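You operate a simulated robot arm through the tools that you are given. There is no shell and no other tool. Be economical: measure what you need, move in short steps, check, and stop when the job is done.

You are at the controls of a simulated robot arm. One attempt, no reset.

Task
Run the pump on the test mat through the job on its sheet.
Fine: rate and volume as on the sheet with that pump's number; let it finish.

The check looks at the end state, three seconds after you hand in, the way a careful person would. Anything else that was tipped, shoved, dropped, spilled or broken makes it a failure. Flat cloth is picked up by pressing the open fingertips on it (5 to 10 N) and closing them slowly along it; thin cloth reads only 2 to 8 mm in the jaws.

Robot
A 7-joint arm with a two-finger parallel gripper, fixed in place. Base frame: the origin is at the foot of the arm, x ahead of it, y to its left, z up. Readings come in m, degrees, newtons and seconds.
With the tool pointing down near the work surface it reaches from about 0.48 to 0.92 m from the base axis. Its first joint turns from -115.0 to 115.0 degrees. Payload 3.91 kg.
Tool frame: the origin (TCP) lies between the finger pads and is the grasp point; the fingertips stand 0.03 m ahead of it; z points along the fingers, y is the line along which they close. Largest opening 0.11 m; finger width 0.02, thickness 0.01; the body of the gripper, 0.048 by 0.112 m, starts 0.055 m behind the TCP.
Orientation is that of the tool frame in the base frame, as a unit quaternion [w, x, y, z]. With the fingers straight down and closing along the base's y, the tool's x points along the base's -x, its y along +y and its z along -z.

Tools
- The arm moves only by the tool drive_tool. Its argument "commands" is a list of rows, each an object (a shift or turn left out is 0, a gripper value left out holds the last) with "dp": the shift along the base's x, y, z in m, a list of three; "angular": the turn, a rotation vector about the base's x, y, z in degrees, a list of three; "grip": the opening, from 0 (shut) to 1 (fully open). In form: [{"dp": [x, y, z], "angular": [rx, ry, rz], "grip": grip}, ...]. A call has 1 to 12 rows; each row shifts and turns the commanded pose from where the row before left it. Rows are played at 5 a second. More than 0.05 m and 8.6 degrees between two rows, or a gripper value outside its range, and nothing of the call is played. A pose out of reach is approached as far as the arm can. The call stops where the force on the tool passes 40 N (or 10 N more than at its start, if that is more) or the arm is blocked; 0.2 s more then pass. Each finger travels about 0.153 m/s and halts on what it meets, pressing with about 21 N; the grip force reading is that of the motor and also rises with nothing between the fingers. The clock runs only during rows and for 0.2 s after the last one: add rows that do not move to give the fingers time. The reply holds the time, the measured pose of the TCP, the force on the tool along the base axes, the opening and the grip force, in the units named above and with some noise, with the torque about the TCP (base axes, N m) and any sound that the robot's microphone picked up.
- Cameras (640 x 400 px; columns grow to the right, rows downward): "scene" is fixed at [0.0485, -0.652, 1.5184]; the picture's right is [0.39, -0.92, 0.00], its down [-0.65, -0.28, -0.70] and it looks along [0.65, 0.28, -0.71] (base axes); focal length 278 px, centre (320, 200). "wrist" rides on the gripper at [0.072, 0.017, -0.103] in the tool frame; the picture's right is [-0.23, 0.97, 0.00], its down [-0.76, -0.18, -0.62] and it looks along [-0.61, -0.14, 0.78] (tool axes); focal length 222 px, centre (320, 200).
- grab_frame(camera): a new picture of that camera. It takes no simulated time.
- lift_body(by): slides the trunk up (or, below 0, down) by that many m; the arm rides with it, the base frame stays. It gives what a move gives, with no picture.
- probe_pixels(camera, pixels): for up to 12 pixels [column, row] of the newest picture of that camera ("zoom" is the newest enlarged one), the place [x, y, z] in the base frame of the surface seen there, good to about 0.002 m. It takes no simulated time.
- zoom(camera, box): a new picture of the part [left, top, right, bottom] of that camera's present view, enlarged. It takes no simulated time.
- sign_off(): hands the job in; it is judged then, once.

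Work in short steps. Measure before you move; look again where a grasp or a placing could have gone wrong, and mend it. You have 80 turns and 46 pictures in all, those below and enlarged ones among them. Open the gripper and draw the arm clear of the work before you hand the job in, unless the task says otherwise; then end with one line.

The tools are called after "Call:" as name(argument=value, ...) on one line, values as JSON. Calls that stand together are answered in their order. drive_tool: Moves the arm, as the interface text tells. Its arguments: {"type":"object","properties":{"commands":{"type":"array"}},"required":["commands"]} The other tools are called the same way: lift_body (by) slides the trunk up or down; grab_frame (camera) takes a picture; probe_pixels (camera, pixels) gives the place of the surface under pixels of a picture; zoom (camera, box) takes an enlarged picture of a part of a camera's view; sign_off () hands the job in.

At the start:

```text
t: 0.0
tcp_pos: [0.392, -0.3941, 1.2948]
orientation: [0.0, 0.0, 1.0, -0.001]
ft_force: [0.3, -0.4, 0.0]
ft_torque: [-0.01, 0.0, 0.01]
gripper_width: 0.1098
gripper_force: 0.1
trunk travel left (down, up): [-0.775, 0.215]
```

scene: 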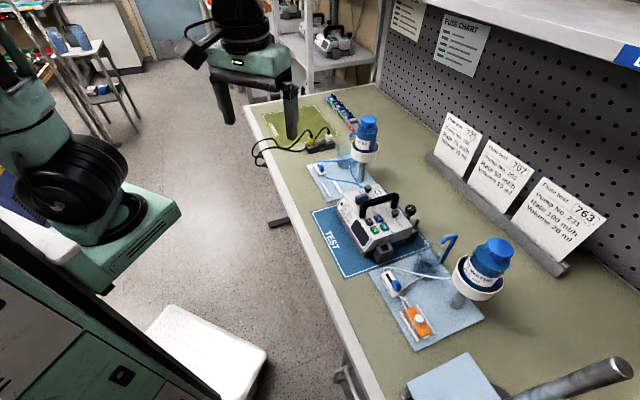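
wrist: 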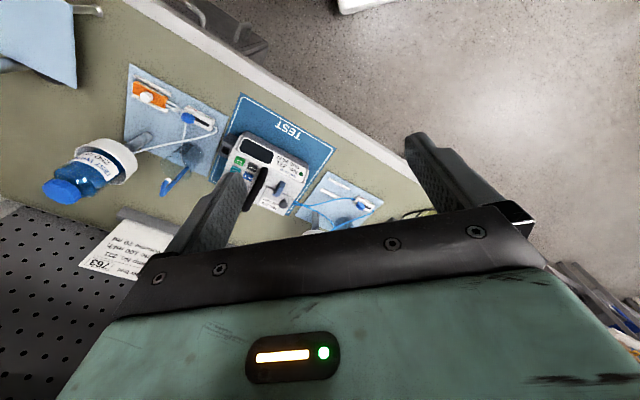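

I'll start by enlarging the pump on the test mat (about 380,225) and the sheets (about 510,190) to read them.

Call:
zoom(camera="scene", box=[310, 170, 470, 290])

Call:
zoom(camera="scene", box=[420, 100, 620, 270])

Call:
zoom(camera="wrist", box=[110, 60, 390, 240])

```text
3.33 times, centred on (390, 230) of scene
```

zoom: 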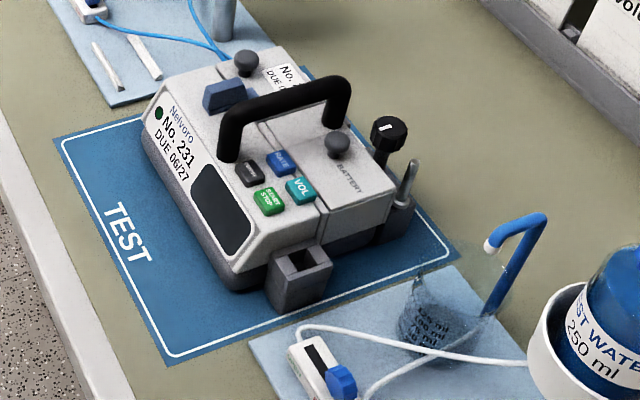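

```text
2.35 times, centred on (520, 185) of scene
```

zoom: 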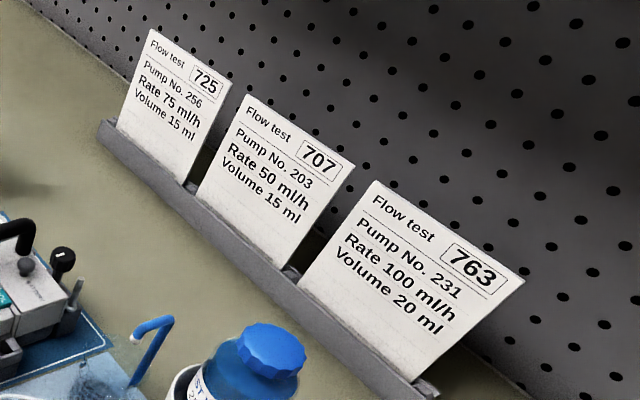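

```text
2.22 times, centred on (250, 150) of wrist
```

zoom: 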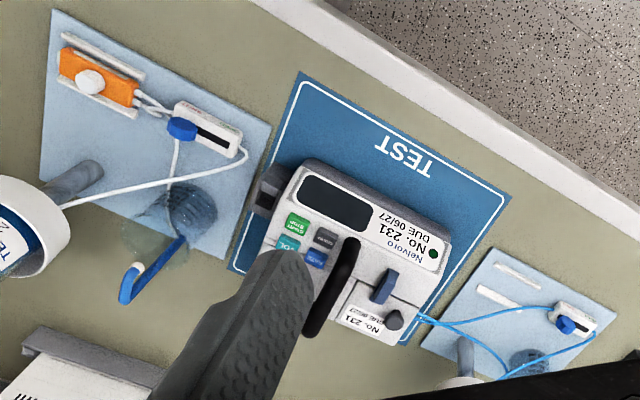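

The pump on the mat is No. 231, so its sheet is 763: 100 ml/h, 20 ml. I'll probe the pump's layout and enlarge the nearby mats and the parts around the pump.

Call:
zoom(camera="scene", box=[370, 230, 510, 350])

Call:
zoom(camera="scene", box=[250, 85, 410, 205])

Call:
probe_pixels(camera="scene", pixels=[[374, 221], [369, 235], [381, 228], [384, 217], [410, 210], [371, 194], [390, 206], [372, 185], [328, 250], [418, 320], [385, 236], [338, 212]])

```text
3.33 times, centred on (440, 290) of scene
```

zoom: 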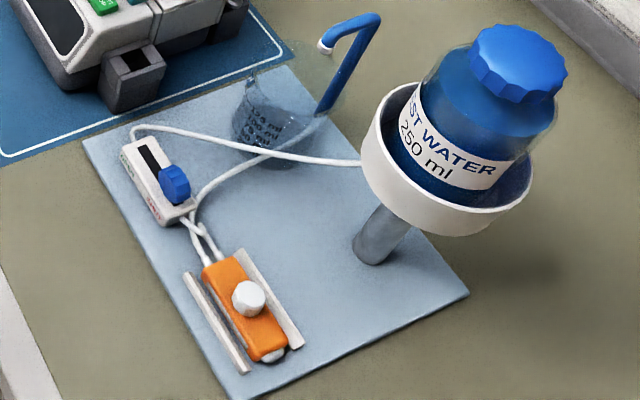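

```text
3.33 times, centred on (330, 145) of scene
```

zoom: 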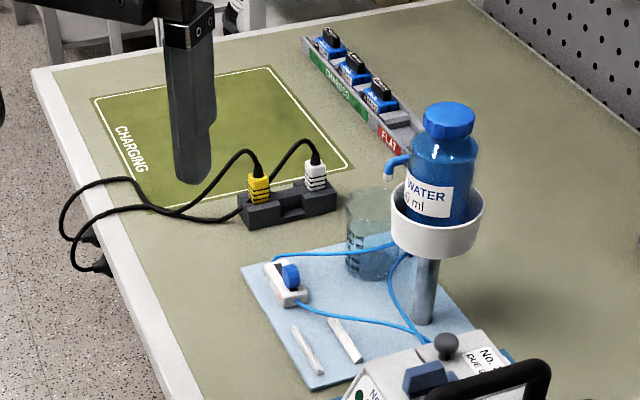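

```text
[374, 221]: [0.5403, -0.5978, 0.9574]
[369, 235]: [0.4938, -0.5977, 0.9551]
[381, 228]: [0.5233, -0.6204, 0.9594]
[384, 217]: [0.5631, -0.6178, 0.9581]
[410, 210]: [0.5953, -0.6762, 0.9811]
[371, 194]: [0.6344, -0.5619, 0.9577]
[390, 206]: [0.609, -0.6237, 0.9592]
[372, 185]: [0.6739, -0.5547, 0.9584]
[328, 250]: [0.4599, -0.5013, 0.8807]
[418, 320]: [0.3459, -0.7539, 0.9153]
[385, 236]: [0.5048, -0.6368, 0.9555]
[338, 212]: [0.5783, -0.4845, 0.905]
```

The pump seems wired to the blue set on the left mat, and its display is dark. I'll bring the wrist camera closer to the pump, staying high above its handle.

Call:
drive_tool(commands=[{"dp": [0.0, -0.04, -0.02]}, {"dp": [0.0, -0.04, -0.02]}, {"dp": [0.0, -0.04, -0.025]}, {"dp": [0.0, -0.04, -0.025]}, {"dp": [0.0, -0.01, -0.02]}, {"dp": [0, 0, 0]}])

Call:
grab_frame(camera="wrist")

```text
t: 1.4
tcp_pos: [0.3919, -0.5656, 1.1845]
orientation: [0.0, 0.0, 1.0, 0.001]
ft_force: [-0.5, 0.9, -0.9]
ft_torque: [0.01, -0.01, -0.01]
gripper_width: 0.1103
gripper_force: 0.1
trunk travel left (down, up): [-0.775, 0.215]
```

```text
38 pictures are left
```

wrist: 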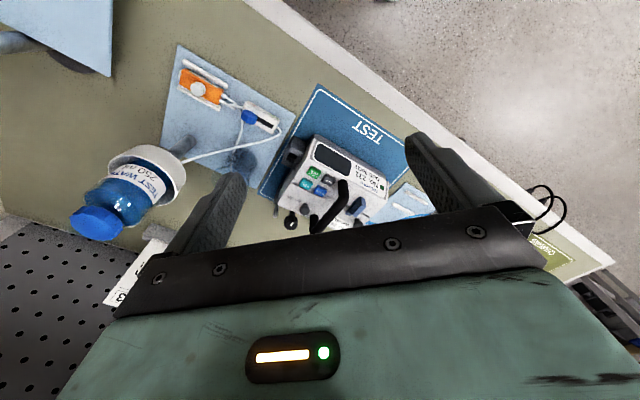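

The pump is in view between the fingers around (330,185); I'll enlarge it.

Call:
zoom(camera="wrist", box=[240, 120, 440, 245])

Call:
zoom(camera="scene", box=[335, 180, 425, 265])

Call:
zoom(camera="scene", box=[300, 140, 400, 215])

```text
3.20 times, centred on (340, 182) of wrist
```

zoom: 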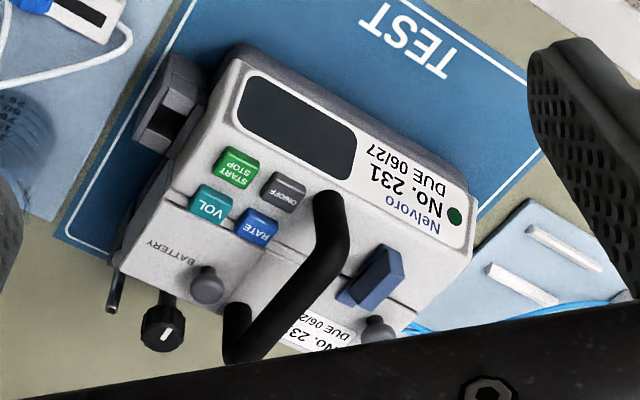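

```text
4.71 times, centred on (380, 222) of scene
```

zoom: 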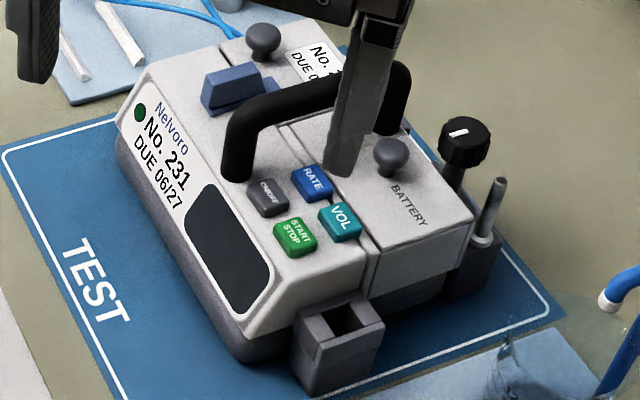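

```text
5.33 times, centred on (350, 178) of scene
```

zoom: 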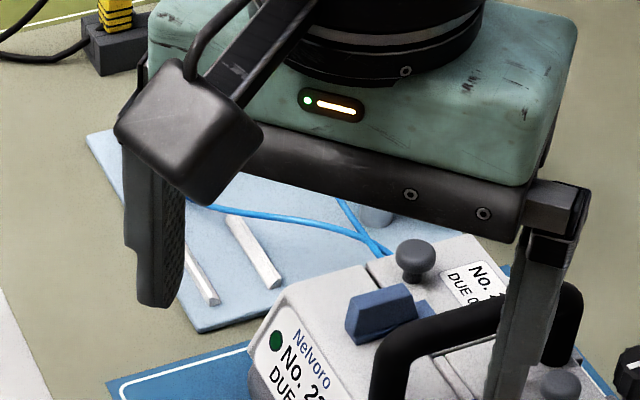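

Buttons are ON/OFF, START/STOP, RATE and VOL, with a handle arch beside them. I'll measure them and the handle height from the wrist view.

Call:
probe_pixels(camera="wrist", pixels=[[328, 179], [315, 172], [305, 184], [320, 190], [342, 186], [345, 201], [315, 224], [304, 208], [291, 223], [359, 203], [359, 222], [295, 153]])

Call:
probe_pixels(camera="scene", pixels=[[396, 197], [432, 205], [433, 210], [440, 221], [391, 221], [409, 246], [407, 253]])

Call:
zoom(camera="wrist", box=[290, 150, 350, 200])

```text
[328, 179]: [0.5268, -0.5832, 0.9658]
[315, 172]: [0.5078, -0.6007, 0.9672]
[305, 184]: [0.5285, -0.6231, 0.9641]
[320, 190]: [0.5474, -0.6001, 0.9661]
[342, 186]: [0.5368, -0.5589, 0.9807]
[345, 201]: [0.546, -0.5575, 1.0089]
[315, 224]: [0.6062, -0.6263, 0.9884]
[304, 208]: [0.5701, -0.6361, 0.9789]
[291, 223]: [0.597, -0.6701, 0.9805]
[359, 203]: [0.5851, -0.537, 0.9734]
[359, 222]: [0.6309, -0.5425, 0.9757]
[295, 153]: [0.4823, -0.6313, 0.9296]
```

```text
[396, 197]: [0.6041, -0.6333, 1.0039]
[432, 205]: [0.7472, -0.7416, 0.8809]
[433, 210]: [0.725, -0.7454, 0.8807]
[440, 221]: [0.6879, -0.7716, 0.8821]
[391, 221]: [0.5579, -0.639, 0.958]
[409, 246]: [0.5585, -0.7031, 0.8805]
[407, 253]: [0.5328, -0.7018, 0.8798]
```

```text
8.00 times, centred on (320, 175) of wrist
```

zoom: 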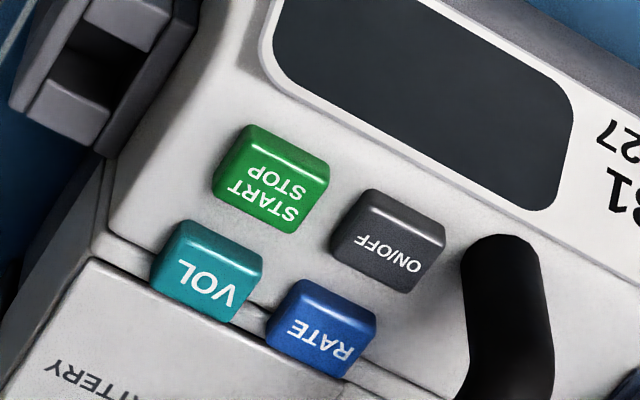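

Getting precise button-centre positions and their edges from this enlarged view.

Call:
probe_pixels(camera="zoom", pixels=[[275, 180], [390, 238], [208, 268], [322, 325], [245, 135], [320, 175], [220, 195], [300, 225], [310, 215], [330, 185], [470, 270], [500, 250]])

```text
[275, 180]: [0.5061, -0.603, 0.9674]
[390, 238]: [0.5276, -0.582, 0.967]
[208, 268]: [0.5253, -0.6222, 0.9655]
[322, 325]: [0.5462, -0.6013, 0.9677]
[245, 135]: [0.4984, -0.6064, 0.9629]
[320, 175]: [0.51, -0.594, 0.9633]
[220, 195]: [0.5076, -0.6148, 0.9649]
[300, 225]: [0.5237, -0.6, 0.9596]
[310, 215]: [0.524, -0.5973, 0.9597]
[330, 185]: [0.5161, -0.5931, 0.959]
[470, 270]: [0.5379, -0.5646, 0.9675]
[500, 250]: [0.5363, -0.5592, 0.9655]
```

Buttons sit on a 45° grid about 30 mm apart, tops near z 0.967. I'll shut the fingers, turn the tool -45° to align with the pump, and hover above ON/OFF (0.5276, -0.582).

Call:
drive_tool(commands=[{"dp": [0.022, -0.003, 0], "angular": [0, 0, -7.5], "grip": 0}, {"dp": [0.022, -0.003, 0], "angular": [0, 0, -7.5]}, {"dp": [0.022, -0.003, -0.02], "angular": [0, 0, -7.5]}, {"dp": [0.022, -0.003, -0.03], "angular": [0, 0, -7.5]}, {"dp": [0.022, -0.003, -0.03], "angular": [0, 0, -7.5]}, {"dp": [0.0257, -0.0014, -0.04], "angular": [0, 0, -7.5]}, {"dp": [0, 0, 0]}, {"dp": [0, 0, 0]}])

Call:
grab_frame(camera="wrist")

```text
t: 3.2
tcp_pos: [0.5268, -0.5811, 1.0664]
orientation: [0.0, 0.384, 0.923, 0.0]
ft_force: [-0.5, 0.3, 0.4]
ft_torque: [0.0, 0.0, 0.01]
gripper_width: 0.0
gripper_force: 20.9
trunk travel left (down, up): [-0.775, 0.215]
```

```text
33 pictures are left
```

wrist: 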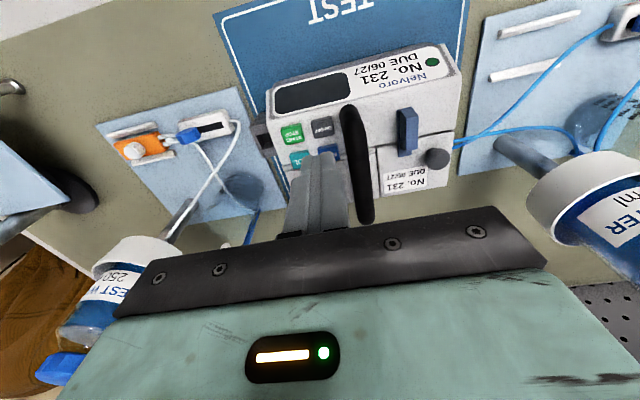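

The tool is aligned. The blue tubes run under the pump's right-hand lid at (455,145), so I'll look at that and at the blue clamp before pressing.

Call:
zoom(camera="wrist", box=[360, 0, 640, 200])

Call:
drive_tool(commands=[{"dp": [0.0006, -0.0009, -0.03]}, {"dp": [0, 0, -0.03]}, {"dp": [0, 0, -0.008]}, {"dp": [0, 0, -0.003]}, {"dp": [0, 0, 0]}])

```text
2.00 times, centred on (500, 100) of wrist
```

zoom: 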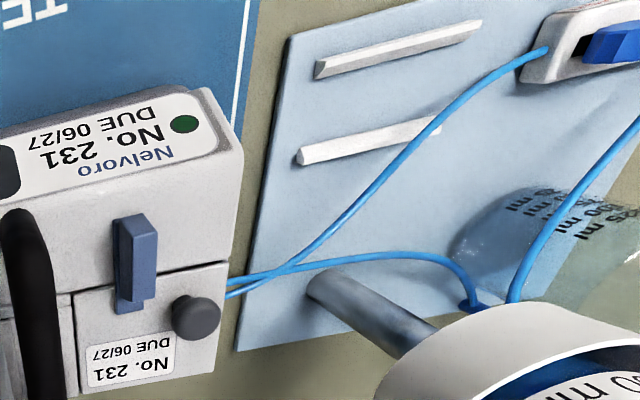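

```text
t: 4.4
tcp_pos: [0.5281, -0.5819, 0.9941]
orientation: [0.001, 0.383, 0.924, 0.001]
ft_force: [-0.4, 0.5, 1.1]
ft_torque: [0.0, -0.02, -0.03]
gripper_width: 0.0
gripper_force: 21.3
trunk travel left (down, up): [-0.775, 0.215]
```

Fingertips are at z 0.964 with about 1 N, just touching. I'll press in small steps and release.

Call:
drive_tool(commands=[{"dp": [0, 0, -0.0015]}, {"dp": [0, 0, -0.0015]}, {"dp": [0, 0, 0]}])

```text
t: 5.2
tcp_pos: [0.5266, -0.5819, 0.991]
orientation: [-0.001, 0.383, 0.924, 0.0]
ft_force: [0.6, -0.4, 2.8]
ft_torque: [-0.02, 0.0, -0.01]
gripper_width: 0.0
gripper_force: 20.8
trunk travel left (down, up): [-0.775, 0.215]
heard: click
```

A click was heard at 2.8 N. Releasing and checking the display.

Call:
drive_tool(commands=[{"dp": [0, 0, 0.015]}, {"dp": [0, 0, 0.015]}, {"dp": [0, 0, 0]}])

Call:
zoom(camera="wrist", box=[220, 40, 480, 220])

```text
t: 6.0
tcp_pos: [0.527, -0.5819, 1.0206]
orientation: [-0.001, 0.383, 0.924, -0.001]
ft_force: [-0.5, 0.1, -0.1]
ft_torque: [-0.01, -0.03, -0.02]
gripper_width: 0.0
gripper_force: 21.0
trunk travel left (down, up): [-0.775, 0.215]
```

```text
2.22 times, centred on (350, 130) of wrist
```

zoom: 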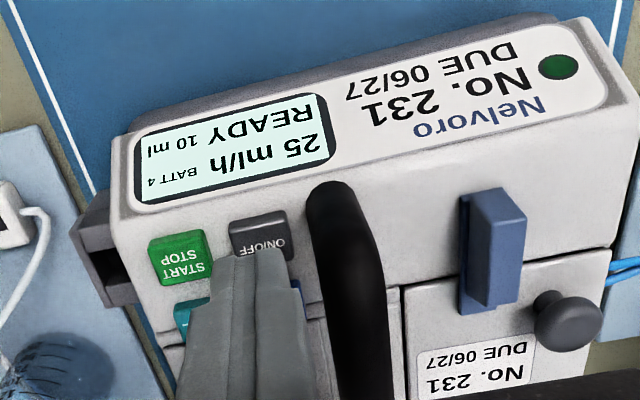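

The display shows READY, 25 ml/h, 10 ml, BATT 4. Next I move above RATE (0.5462, -0.6013) and press it once to see what it does.

Call:
drive_tool(commands=[{"dp": [0.019, -0.0194, 0]}, {"dp": [0, 0, -0.015]}, {"dp": [0, 0, -0.012]}, {"dp": [0, 0, -0.0025]}, {"dp": [0, 0, 0]}, {"dp": [0, 0, 0.015]}, {"dp": [0, 0, 0.015]}, {"dp": [0, 0, 0]}])

Call:
zoom(camera="wrist", box=[220, 40, 480, 220])

```text
t: 7.8
tcp_pos: [0.5456, -0.5995, 1.0211]
orientation: [-0.001, 0.383, 0.924, 0.001]
ft_force: [-0.4, 0.4, 0.3]
ft_torque: [0.01, 0.03, -0.01]
gripper_width: 0.0
gripper_force: 21.1
trunk travel left (down, up): [-0.775, 0.215]
heard: click
```

```text
2.22 times, centred on (350, 130) of wrist
```

zoom: 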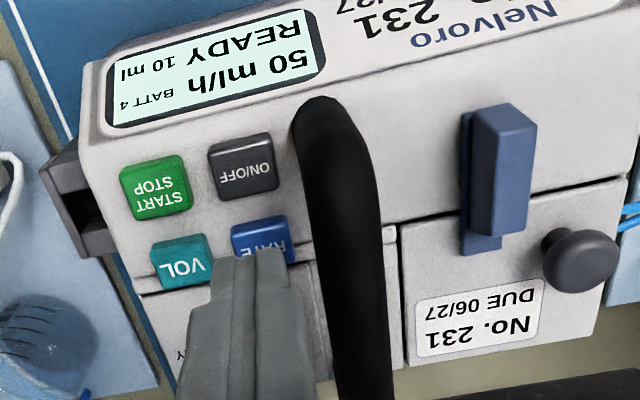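

One press made it 50 ml/h. Two more presses should give 100.

Call:
drive_tool(commands=[{"dp": [0, 0, -0.015]}, {"dp": [0, 0, -0.012]}, {"dp": [0, 0, -0.003]}, {"dp": [0, 0, 0]}, {"dp": [0, 0, 0.015]}, {"dp": [0, 0, 0]}, {"dp": [0, 0, -0.012]}, {"dp": [0, 0, -0.003]}, {"dp": [0, 0, 0]}, {"dp": [0, 0, 0.015]}, {"dp": [0, 0, 0.015]}, {"dp": [0, 0, 0]}])

Call:
zoom(camera="wrist", box=[220, 20, 480, 220])

```text
t: 10.4
tcp_pos: [0.5472, -0.6004, 1.0206]
orientation: [-0.001, 0.383, 0.924, 0.0]
ft_force: [-0.8, 0.2, 0.9]
ft_torque: [0.0, 0.01, -0.03]
gripper_width: 0.0002
gripper_force: 20.6
trunk travel left (down, up): [-0.775, 0.215]
heard: click, click
```

```text
2.00 times, centred on (350, 120) of wrist
```

zoom: 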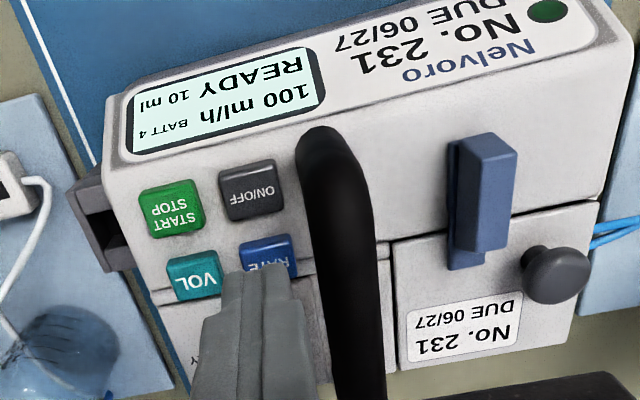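

Rate is now 100 ml/h. Next VOL at (0.5253, -0.6222): one press, then look.

Call:
drive_tool(commands=[{"dp": [-0.021, -0.0213, 0]}, {"dp": [0, 0, -0.015]}, {"dp": [0, 0, -0.012]}, {"dp": [0, 0, -0.003]}, {"dp": [0, 0, 0]}, {"dp": [0, 0, 0.015]}, {"dp": [0, 0, 0.015]}, {"dp": [0, 0, 0]}])

Call:
zoom(camera="wrist", box=[220, 20, 480, 220])

```text
t: 12.2
tcp_pos: [0.5271, -0.6227, 1.0203]
orientation: [0.0, 0.383, 0.924, 0.0]
ft_force: [-0.6, -0.1, 0.1]
ft_torque: [0.02, 0.02, -0.01]
gripper_width: 0.0
gripper_force: 21.1
trunk travel left (down, up): [-0.775, 0.215]
heard: click
```

```text
2.00 times, centred on (350, 120) of wrist
```

zoom: 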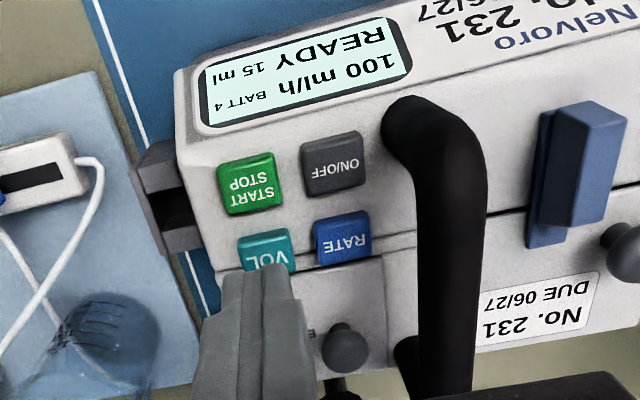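

Volume is 15 ml; one more press for 20.

Call:
drive_tool(commands=[{"dp": [0, 0, -0.015]}, {"dp": [0, 0, -0.012]}, {"dp": [0, 0, -0.003]}, {"dp": [0, 0, 0]}, {"dp": [0, 0, 0.015]}, {"dp": [0, 0, 0.015]}, {"dp": [0, 0, 0.03]}, {"dp": [-0.03, 0.03, 0.03]}, {"dp": [-0.03, 0.03, 0.03]}, {"dp": [-0.02, 0.03, 0.02]}, {"dp": [0, 0, 0]}])

Call:
grab_frame(camera="wrist")

Call:
zoom(camera="scene", box=[285, 90, 405, 210])

```text
refused: row 8 steps farther than a row can; nothing moved
```

```text
27 pictures are left
```

wrist: 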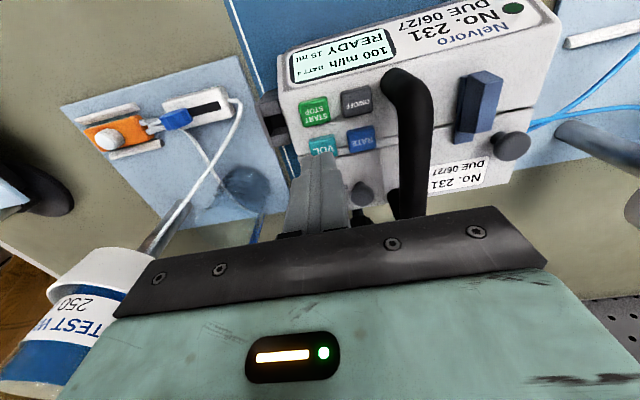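

```text
3.33 times, centred on (345, 150) of scene
```

zoom: 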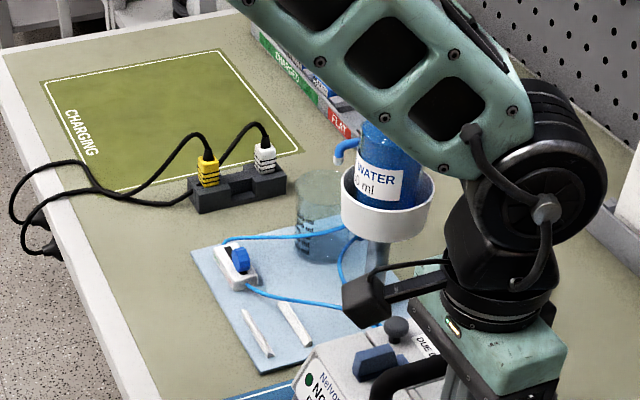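

The shift was too large; I'll repeat the press with smaller retreat steps, then go to view the blue clamp.

Call:
drive_tool(commands=[{"dp": [0, 0, -0.015]}, {"dp": [0, 0, -0.012]}, {"dp": [0, 0, -0.003]}, {"dp": [0, 0, 0]}, {"dp": [0, 0, 0.015]}, {"dp": [0, 0, 0.03]}, {"dp": [0, 0, 0.045]}, {"dp": [0.0, 0.045, 0.01]}, {"dp": [0.0, 0.045, 0]}, {"dp": [0.0, 0.045, 0]}, {"dp": [0, 0, 0]}])

Call:
grab_frame(camera="wrist")

```text
t: 14.6
tcp_pos: [0.5272, -0.4869, 1.0917]
orientation: [0.0, 0.383, 0.924, 0.0]
ft_force: [1.0, -0.1, 0.1]
ft_torque: [-0.02, 0.0, 0.0]
gripper_width: 0.0
gripper_force: 21.4
trunk travel left (down, up): [-0.775, 0.215]
heard: click
```

```text
25 pictures are left
```

wrist: 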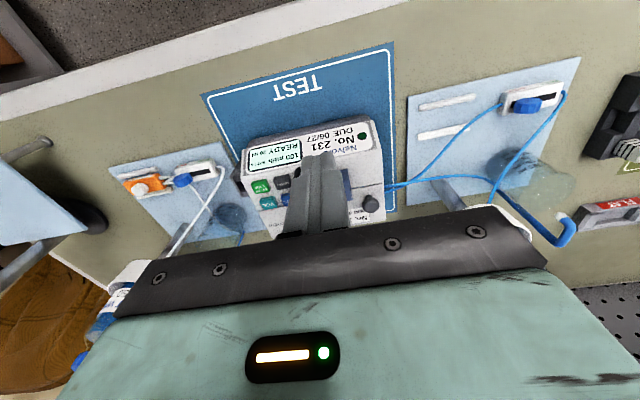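

Now I'll enlarge the blue clamp (535,100) and the display together with the tubing.

Call:
zoom(camera="wrist", box=[480, 70, 600, 145])

Call:
zoom(camera="wrist", box=[100, 110, 300, 250])

```text
5.33 times, centred on (540, 108) of wrist
```

zoom: 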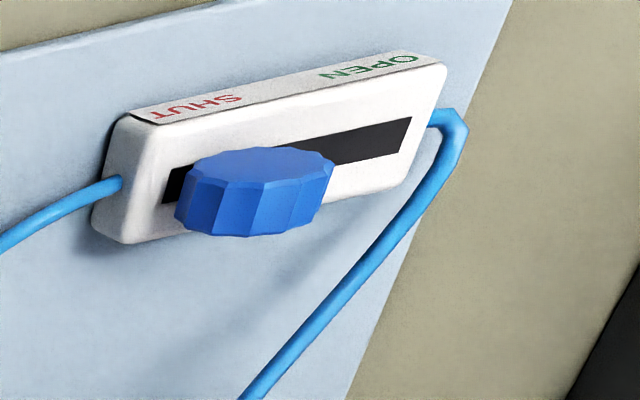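

```text
2.86 times, centred on (200, 180) of wrist
```

zoom: 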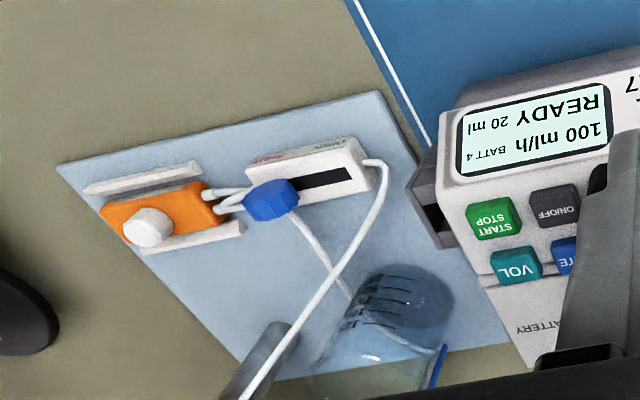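

Set values are right: 100 ml/h, 20 ml. But the blue set's roller is at the SHUT end, so it must go to OPEN before starting. Measuring the clamp.

Call:
probe_pixels(camera="wrist", pixels=[[528, 102], [528, 110], [517, 105], [539, 103], [549, 98], [555, 95], [504, 105], [561, 85], [513, 104], [507, 93], [555, 84], [520, 120]])

Call:
zoom(camera="scene", box=[305, 150, 365, 200])

```text
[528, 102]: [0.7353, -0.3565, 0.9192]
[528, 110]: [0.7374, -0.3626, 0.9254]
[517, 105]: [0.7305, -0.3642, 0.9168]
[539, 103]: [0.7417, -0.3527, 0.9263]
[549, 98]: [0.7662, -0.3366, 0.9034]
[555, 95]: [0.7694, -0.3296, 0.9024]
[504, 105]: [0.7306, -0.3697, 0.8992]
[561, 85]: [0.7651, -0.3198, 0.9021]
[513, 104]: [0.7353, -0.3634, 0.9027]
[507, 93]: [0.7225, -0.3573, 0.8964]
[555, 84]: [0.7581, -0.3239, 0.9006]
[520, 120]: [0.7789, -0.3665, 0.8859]
```

```text
8.00 times, centred on (335, 175) of scene
```

zoom: 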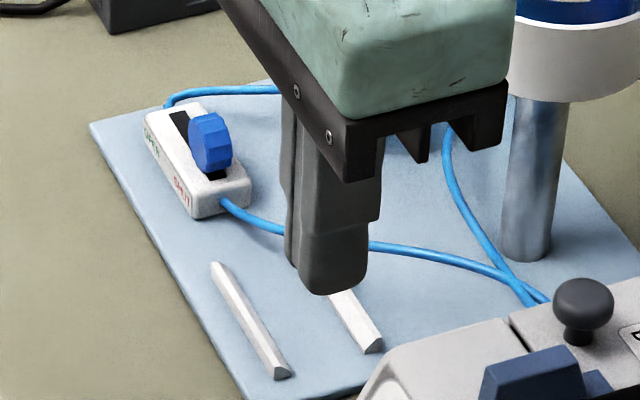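

The slot runs along (0.707, 0.707), wheel at its shut end near (0.738, -0.360), top about z 0.93. I'll check the bottle/stand position before approaching so the gripper and arm clear it.

Call:
grab_frame(camera="scene")

Call:
probe_pixels(camera="scene", pixels=[[368, 122], [366, 137], [352, 150], [375, 158], [328, 168], [332, 168], [334, 175], [330, 175], [325, 164], [323, 163], [350, 125], [340, 125]])

```text
21 pictures are left
```

scene: 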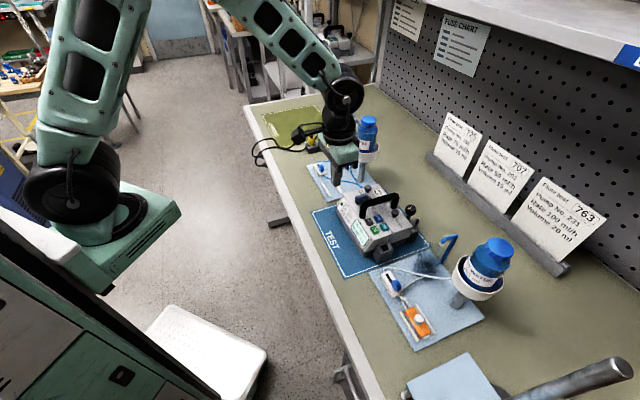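

```text
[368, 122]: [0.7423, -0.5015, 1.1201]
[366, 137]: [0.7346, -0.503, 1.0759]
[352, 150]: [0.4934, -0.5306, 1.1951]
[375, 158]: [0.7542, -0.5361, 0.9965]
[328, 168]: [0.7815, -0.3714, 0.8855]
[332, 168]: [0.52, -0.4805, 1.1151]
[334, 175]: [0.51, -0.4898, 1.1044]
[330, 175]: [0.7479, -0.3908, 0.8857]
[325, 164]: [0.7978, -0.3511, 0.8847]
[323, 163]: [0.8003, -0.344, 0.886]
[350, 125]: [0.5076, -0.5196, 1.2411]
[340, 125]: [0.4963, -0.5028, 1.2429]
```

Bottle centre is about (0.765, -0.52), 13 cm to the side of the clamp, so there is room. Moving over the point just behind the wheel on its shut side (0.7176, -0.381).

Call:
drive_tool(commands=[{"dp": [0.0381, 0.0212, 0]}, {"dp": [0.0381, 0.0212, 0]}, {"dp": [0.0381, 0.0212, 0]}, {"dp": [0.0381, 0.0212, 0]}, {"dp": [0.0378, 0.0212, 0]}, {"dp": [0, 0, -0.04]}, {"dp": [0, 0, -0.04]}, {"dp": [0, 0, 0]}])

Call:
grab_frame(camera="wrist")

Call:
zoom(camera="scene", box=[300, 130, 400, 205])

```text
t: 16.4
tcp_pos: [0.7159, -0.3815, 1.0117]
orientation: [0.0, 0.382, 0.924, 0.0]
ft_force: [0.7, 0.0, -0.4]
ft_torque: [-0.01, 0.01, -0.01]
gripper_width: 0.0002
gripper_force: 21.3
trunk travel left (down, up): [-0.775, 0.215]
```

```text
20 pictures are left
```

wrist: 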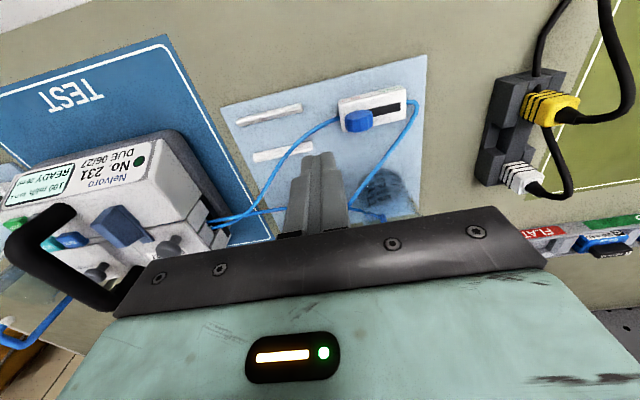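

```text
5.33 times, centred on (350, 168) of scene
```

zoom: 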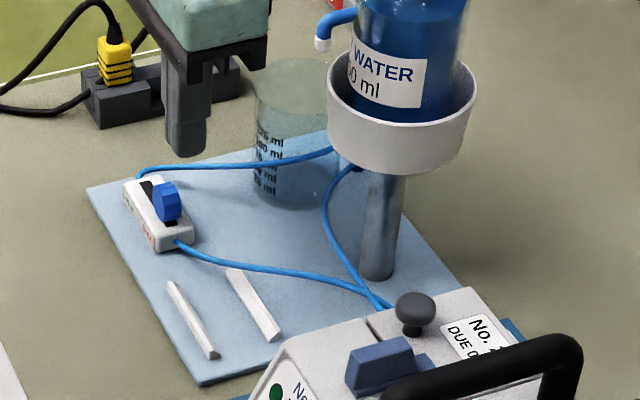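

Re-measuring the clamp wheel and locating the beaker in this closer view.

Call:
zoom(camera="wrist", box=[310, 70, 440, 220])

Call:
probe_pixels(camera="wrist", pixels=[[348, 122], [370, 118], [359, 113], [359, 121], [359, 128], [401, 106], [341, 112], [406, 96], [341, 103], [375, 190], [395, 190], [385, 170]])

Call:
probe_pixels(camera="scene", pixels=[[346, 160], [353, 168], [361, 160], [354, 145], [350, 165], [325, 160]])

```text
2.67 times, centred on (375, 145) of wrist
```

zoom: 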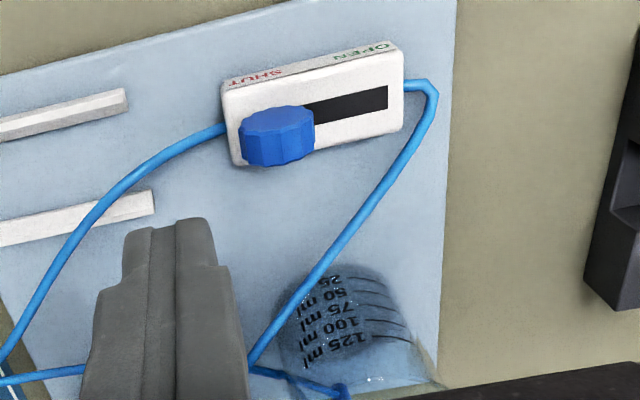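

```text
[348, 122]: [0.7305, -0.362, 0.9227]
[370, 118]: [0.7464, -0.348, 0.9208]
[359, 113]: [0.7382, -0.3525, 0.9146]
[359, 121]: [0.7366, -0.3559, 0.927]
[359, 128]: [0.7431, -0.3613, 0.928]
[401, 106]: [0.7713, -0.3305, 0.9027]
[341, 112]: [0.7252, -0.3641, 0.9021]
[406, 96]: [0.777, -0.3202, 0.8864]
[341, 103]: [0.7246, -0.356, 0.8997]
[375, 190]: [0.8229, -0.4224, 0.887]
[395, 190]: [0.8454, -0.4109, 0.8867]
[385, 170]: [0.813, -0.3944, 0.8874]
```

```text
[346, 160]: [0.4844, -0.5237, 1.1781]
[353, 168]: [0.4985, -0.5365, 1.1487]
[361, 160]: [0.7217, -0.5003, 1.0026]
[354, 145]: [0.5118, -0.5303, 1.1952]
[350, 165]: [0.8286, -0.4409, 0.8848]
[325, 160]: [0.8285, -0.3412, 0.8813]
```

Wheel spans along the slot u≈0.259–0.283; the finger is centred behind it with ~12 mm gap. Lowering tips to z≈0.908 (just above the clamp body) and starting to push along (0.707, 0.707).

Call:
drive_tool(commands=[{"dp": [0, 0, -0.04]}, {"dp": [0, 0, -0.025]}, {"dp": [0, 0, -0.0085]}, {"dp": [0.0035, 0.0035, 0]}, {"dp": [0.0035, 0.0035, 0]}, {"dp": [0.0028, 0.0028, 0]}, {"dp": [0.0028, 0.0028, 0]}, {"dp": [0, 0, 0]}])

Call:
zoom(camera="wrist", box=[240, 90, 440, 215])

```text
t: 18.2
tcp_pos: [0.7284, -0.3676, 0.9378]
orientation: [0.001, 0.382, 0.924, 0.0]
ft_force: [-0.3, -0.6, 1.0]
ft_torque: [-0.01, 0.01, 0.01]
gripper_width: 0.0
gripper_force: 21.2
trunk travel left (down, up): [-0.775, 0.215]
```

```text
3.20 times, centred on (340, 152) of wrist
```

zoom: 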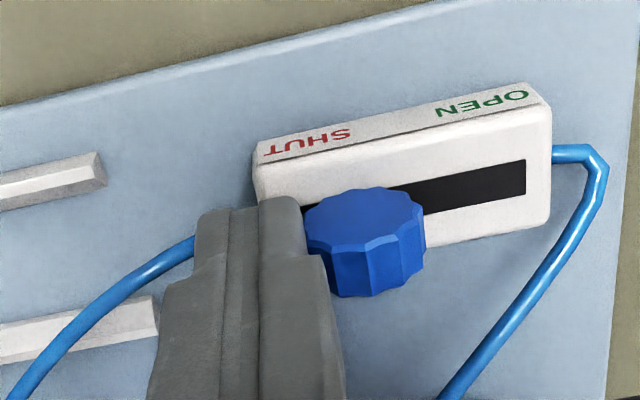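

The finger is against the wheel and well aligned. Continuing the push toward OPEN, gently.

Call:
drive_tool(commands=[{"dp": [0.0028, 0.0028, 0]}, {"dp": [0.0028, 0.0028, 0]}, {"dp": [0.0028, 0.0028, 0]}, {"dp": [0.0028, 0.0028, 0]}, {"dp": [0.0028, 0.0028, 0]}, {"dp": [0, 0, 0]}])

Call:
zoom(camera="wrist", box=[240, 90, 440, 215])

```text
t: 19.6
tcp_pos: [0.7424, -0.3556, 0.9371]
orientation: [0.0, 0.383, 0.924, 0.0]
ft_force: [-0.2, 1.1, 0.9]
ft_torque: [0.01, -0.03, -0.01]
gripper_width: 0.0
gripper_force: 21.0
trunk travel left (down, up): [-0.775, 0.215]
```

```text
3.20 times, centred on (340, 152) of wrist
```

zoom: 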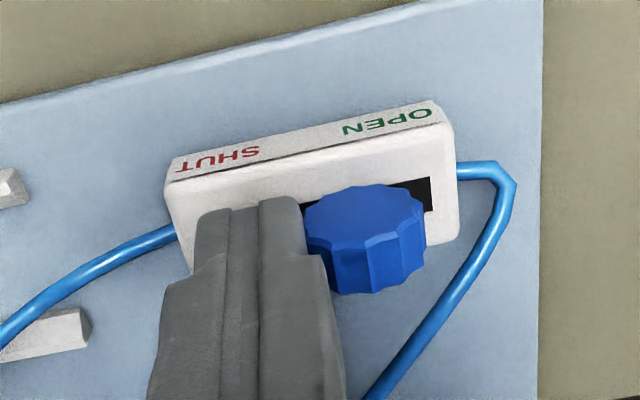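

The wheel slides freely and the clamp body stays put. A little more until it meets the end of the slot.

Call:
drive_tool(commands=[{"dp": [0.002, 0.002, 0]}, {"dp": [0.002, 0.002, 0]}, {"dp": [0.002, 0.002, 0]}, {"dp": [0, 0, 0]}])

Call:
zoom(camera="wrist", box=[240, 90, 440, 215])

```text
t: 20.6
tcp_pos: [0.7478, -0.3502, 0.9373]
orientation: [-0.001, 0.384, 0.923, -0.001]
ft_force: [-1.9, -2.0, -0.4]
ft_torque: [-0.05, 0.05, 0.0]
gripper_width: 0.0
gripper_force: 21.2
trunk travel left (down, up): [-0.775, 0.215]
```

```text
3.20 times, centred on (340, 152) of wrist
```

zoom: 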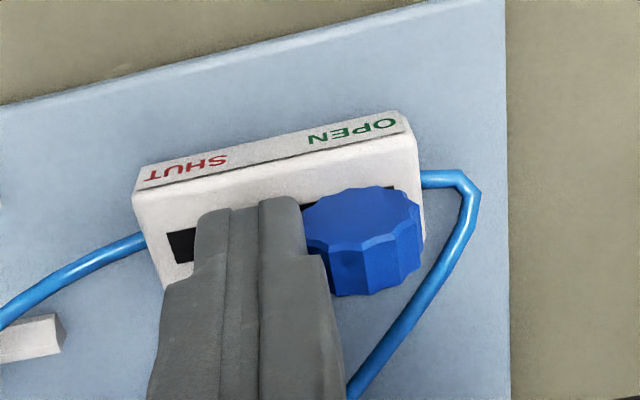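

About 2.8 N against the motion, and the wheel covers the OPEN end of the slot. One more small nudge to confirm the stop, then back off and rise.

Call:
drive_tool(commands=[{"dp": [0.001, 0.001, 0]}, {"dp": [0, 0, 0]}])

Call:
drive_tool(commands=[{"dp": [-0.006, -0.006, 0]}, {"dp": [0, 0, 0.03]}, {"dp": [0, 0, 0.04]}, {"dp": [0, 0, 0.04]}, {"dp": [-0.03, -0.03, 0.01]}, {"dp": [-0.03, -0.03, 0.01]}, {"dp": [0, 0, 0]}])

Call:
grab_frame(camera="wrist")

```text
t: 21.2
tcp_pos: [0.7482, -0.3477, 0.9375]
orientation: [0.0, 0.383, 0.924, 0.0]
ft_force: [-4.0, -5.8, 1.6]
ft_torque: [-0.13, 0.11, -0.01]
gripper_width: 0.0
gripper_force: 21.3
trunk travel left (down, up): [-0.775, 0.215]
```

```text
t: 22.8
tcp_pos: [0.6838, -0.4139, 1.0681]
orientation: [-0.001, 0.383, 0.924, 0.0]
ft_force: [0.6, 0.0, 0.1]
ft_torque: [0.0, -0.01, 0.0]
gripper_width: 0.0
gripper_force: 20.6
trunk travel left (down, up): [-0.775, 0.215]
```

```text
14 pictures are left
```

wrist: 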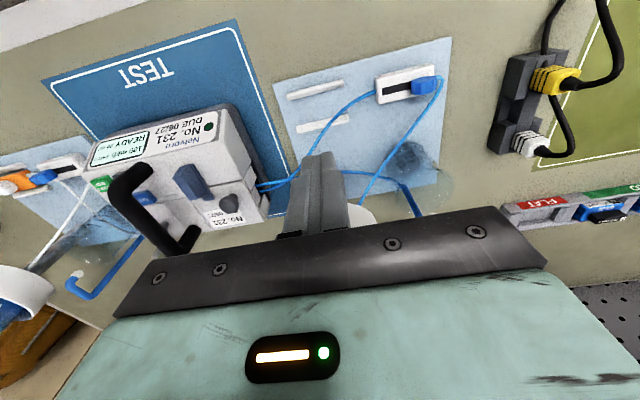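

The clamp reads open at (425,85). Now moving over START/STOP (0.506, -0.603).

Call:
drive_tool(commands=[{"dp": [-0.01, -0.01, 0.02]}, {"dp": [-0.033, -0.035, 0]}, {"dp": [-0.033, -0.035, 0]}, {"dp": [-0.033, -0.035, 0]}, {"dp": [-0.033, -0.035, 0]}, {"dp": [-0.0358, -0.0392, -0.01], "grip": 0}, {"dp": [0, 0, -0.025]}, {"dp": [0, 0, -0.03]}, {"dp": [0, 0, 0]}])

```text
refused: row 6 steps farther than a row can; nothing moved
```

Row 6 slightly too long; splitting it.

Call:
drive_tool(commands=[{"dp": [-0.01, -0.01, 0.02]}, {"dp": [-0.033, -0.035, 0]}, {"dp": [-0.033, -0.035, 0]}, {"dp": [-0.033, -0.035, 0]}, {"dp": [-0.033, -0.035, 0]}, {"dp": [-0.018, -0.02, 0]}, {"dp": [-0.0178, -0.0195, 0]}, {"dp": [0, 0, -0.035]}, {"dp": [0, 0, -0.03]}, {"dp": [0, 0, 0]}])

Call:
zoom(camera="wrist", box=[220, 20, 480, 220])

```text
t: 25.0
tcp_pos: [0.5073, -0.6028, 1.022]
orientation: [0.0, 0.384, 0.923, 0.0]
ft_force: [-0.8, 0.2, 0.0]
ft_torque: [0.03, 0.01, 0.01]
gripper_width: 0.0
gripper_force: 20.6
trunk travel left (down, up): [-0.775, 0.215]
```

```text
2.00 times, centred on (350, 120) of wrist
```

zoom: 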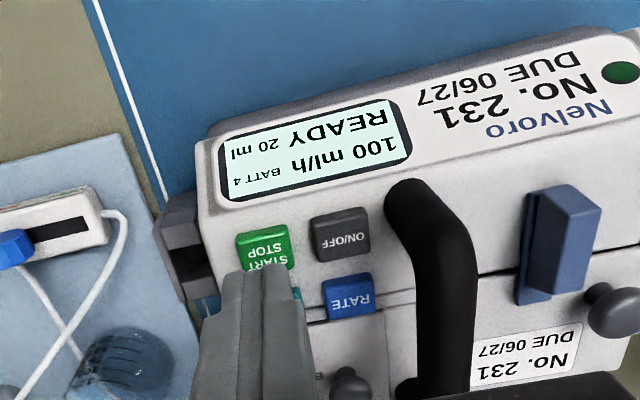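

READY, 100 ml/h, 20 ml. Pressing START once.

Call:
drive_tool(commands=[{"dp": [0, 0, -0.015]}, {"dp": [0, 0, -0.013]}, {"dp": [0, 0, -0.003]}, {"dp": [0, 0, 0]}, {"dp": [0, 0, 0.016]}, {"dp": [0, 0, 0.015]}, {"dp": [0, 0, 0]}])

Call:
zoom(camera="wrist", box=[220, 20, 480, 220])

```text
t: 26.6
tcp_pos: [0.507, -0.6021, 1.0228]
orientation: [-0.001, 0.382, 0.924, 0.001]
ft_force: [-1.0, 0.3, -0.1]
ft_torque: [-0.03, 0.03, 0.01]
gripper_width: 0.0001
gripper_force: 21.0
trunk travel left (down, up): [-0.775, 0.215]
heard: click
```

```text
2.00 times, centred on (350, 120) of wrist
```

zoom: 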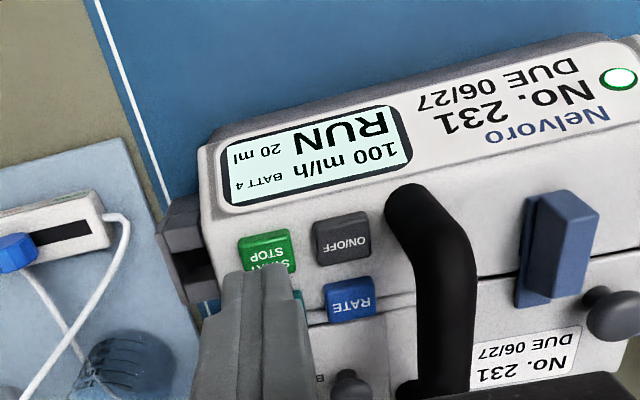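

It shows RUN. I'll draw up and back to a spot where I can watch the display, opening the gripper, and let time pass.

Call:
drive_tool(commands=[{"dp": [0, 0, 0.04]}, {"dp": [0, 0, 0.04]}, {"dp": [-0.03, 0.03, 0.0]}, {"dp": [-0.02, 0.02, 0.0]}, {"dp": [0, 0, 0], "grip": 1}, {"dp": [0, 0, 0]}, {"dp": [0, 0, 0]}, {"dp": [0, 0, 0]}, {"dp": [0, 0, 0]}, {"dp": [0, 0, 0]}, {"dp": [0, 0, 0]}, {"dp": [0, 0, 0]}])

Call:
drive_tool(commands=[{"dp": [0, 0, 0]}, {"dp": [0, 0, 0]}, {"dp": [0, 0, 0]}, {"dp": [0, 0, 0]}, {"dp": [0, 0, 0]}, {"dp": [0, 0, 0]}, {"dp": [0, 0, 0]}, {"dp": [0, 0, 0]}, {"dp": [0, 0, 0]}, {"dp": [0, 0, 0]}, {"dp": [0, 0, 0]}, {"dp": [0, 0, 0]}])

Call:
zoom(camera="wrist", box=[200, 60, 440, 240])

```text
t: 29.2
tcp_pos: [0.4572, -0.5544, 1.1036]
orientation: [0.0, 0.382, 0.924, 0.0]
ft_force: [0.0, -0.1, -0.4]
ft_torque: [0.03, -0.02, 0.01]
gripper_width: 0.1099
gripper_force: 0.1
trunk travel left (down, up): [-0.775, 0.215]
```

```text
t: 31.8
tcp_pos: [0.4561, -0.5524, 1.1043]
orientation: [0.0, 0.383, 0.924, 0.0]
ft_force: [0.3, -0.1, 0.4]
ft_torque: [-0.01, 0.0, 0.0]
gripper_width: 0.1103
gripper_force: 0.0
trunk travel left (down, up): [-0.775, 0.215]
```

```text
2.22 times, centred on (320, 150) of wrist
```

zoom: 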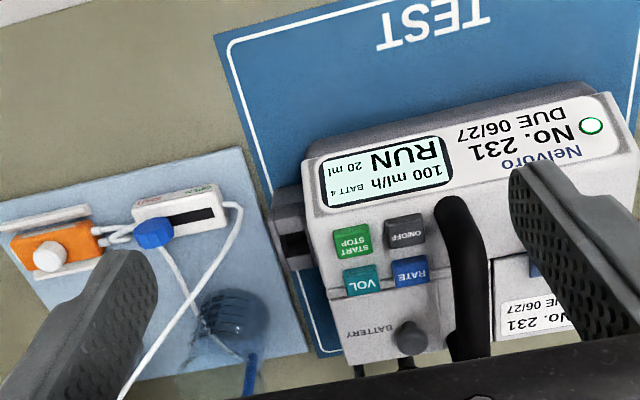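

Still RUN with green light on. Letting it run further, listening for sounds.

Call:
drive_tool(commands=[{"dp": [0, 0, 0]}, {"dp": [0, 0, 0]}, {"dp": [0, 0, 0]}, {"dp": [0, 0, 0]}, {"dp": [0, 0, 0]}, {"dp": [0, 0, 0]}, {"dp": [0, 0, 0]}, {"dp": [0, 0, 0]}, {"dp": [0, 0, 0]}, {"dp": [0, 0, 0]}, {"dp": [0, 0, 0]}, {"dp": [0, 0, 0]}])

Call:
drive_tool(commands=[{"dp": [0, 0, 0]}, {"dp": [0, 0, 0]}, {"dp": [0, 0, 0]}, {"dp": [0, 0, 0]}, {"dp": [0, 0, 0]}, {"dp": [0, 0, 0]}, {"dp": [0, 0, 0]}, {"dp": [0, 0, 0]}, {"dp": [0, 0, 0]}, {"dp": [0, 0, 0]}, {"dp": [0, 0, 0]}, {"dp": [0, 0, 0]}])

Call:
drive_tool(commands=[{"dp": [0, 0, 0]}, {"dp": [0, 0, 0]}, {"dp": [0, 0, 0]}, {"dp": [0, 0, 0]}, {"dp": [0, 0, 0]}, {"dp": [0, 0, 0]}, {"dp": [0, 0, 0]}, {"dp": [0, 0, 0]}, {"dp": [0, 0, 0]}, {"dp": [0, 0, 0]}, {"dp": [0, 0, 0]}, {"dp": [0, 0, 0]}])

Call:
zoom(camera="wrist", box=[200, 60, 440, 240])

```text
t: 34.4
tcp_pos: [0.4582, -0.5543, 1.1045]
orientation: [0.0, 0.383, 0.924, 0.0]
ft_force: [0.1, 0.6, -0.3]
ft_torque: [-0.02, 0.0, 0.03]
gripper_width: 0.1101
gripper_force: 0.1
trunk travel left (down, up): [-0.775, 0.215]
```

```text
t: 37.0
tcp_pos: [0.4572, -0.5541, 1.1034]
orientation: [0.0, 0.382, 0.924, 0.0]
ft_force: [0.0, 0.4, -0.4]
ft_torque: [0.02, 0.01, -0.02]
gripper_width: 0.1101
gripper_force: 0.1
trunk travel left (down, up): [-0.775, 0.215]
```

```text
t: 39.6
tcp_pos: [0.458, -0.5536, 1.1041]
orientation: [0.0, 0.382, 0.924, 0.0]
ft_force: [0.3, 0.4, -0.4]
ft_torque: [0.03, 0.01, 0.02]
gripper_width: 0.1101
gripper_force: 0.0
trunk travel left (down, up): [-0.775, 0.215]
```

```text
2.22 times, centred on (320, 150) of wrist
```

zoom: 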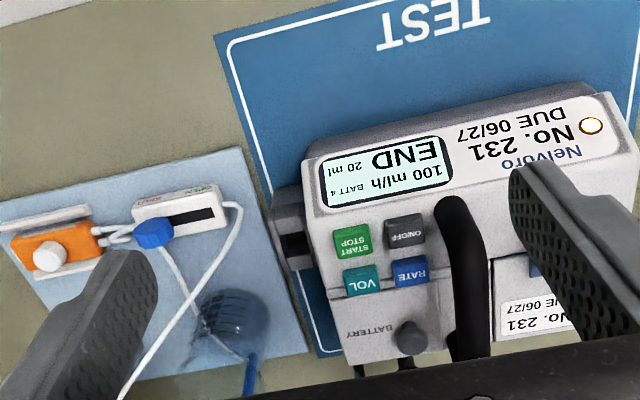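

The display shows END, 100 ml/h, 20 ml. Drawing the arm up and clear, with a last overall look.

Call:
drive_tool(commands=[{"dp": [0, 0.0, 0.045]}, {"dp": [0, 0.0, 0.045]}, {"dp": [-0.02, 0.04, 0.02]}, {"dp": [-0.02, 0.04, 0.02]}, {"dp": [0, 0.04, 0.02]}, {"dp": [0, 0, 0]}])

Call:
grab_frame(camera="scene")

Call:
zoom(camera="scene", box=[300, 105, 440, 220])

```text
t: 41.0
tcp_pos: [0.4175, -0.4336, 1.2554]
orientation: [0.001, 0.384, 0.923, 0.0]
ft_force: [-0.4, 0.8, 0.1]
ft_torque: [0.03, -0.02, 0.0]
gripper_width: 0.1099
gripper_force: 0.1
trunk travel left (down, up): [-0.775, 0.215]
```

```text
9 pictures are left
```

scene: 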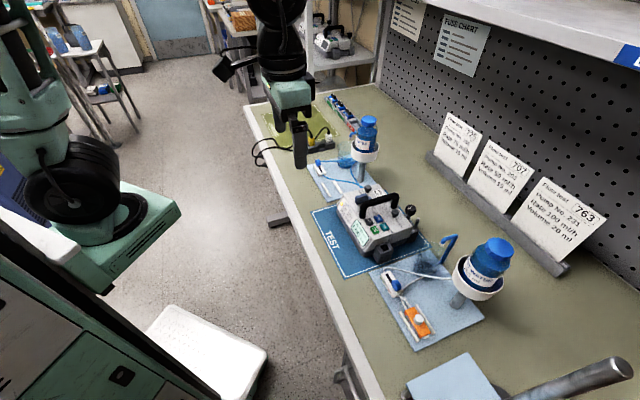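

```text
3.48 times, centred on (370, 162) of scene
```

zoom: 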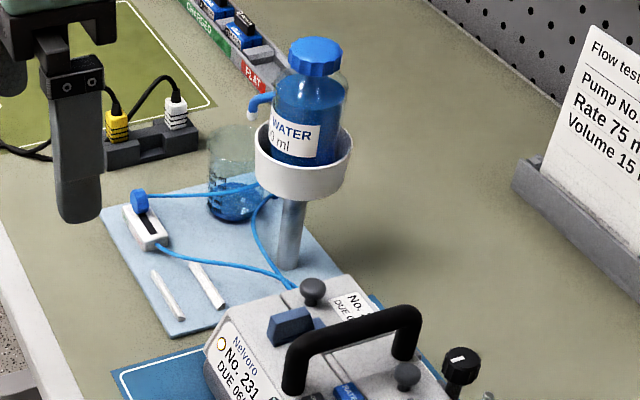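

The beaker now holds liquid, nothing else has moved, and the arm is clear with the gripper open. Handing in.

Call:
sign_off()

```text
The job is handed in.
```

Pump No. 231 ran its sheet (763) to completion: the display shows END at 100 ml/h and 20 ml, after I opened the shut clamp on the blue tubing.
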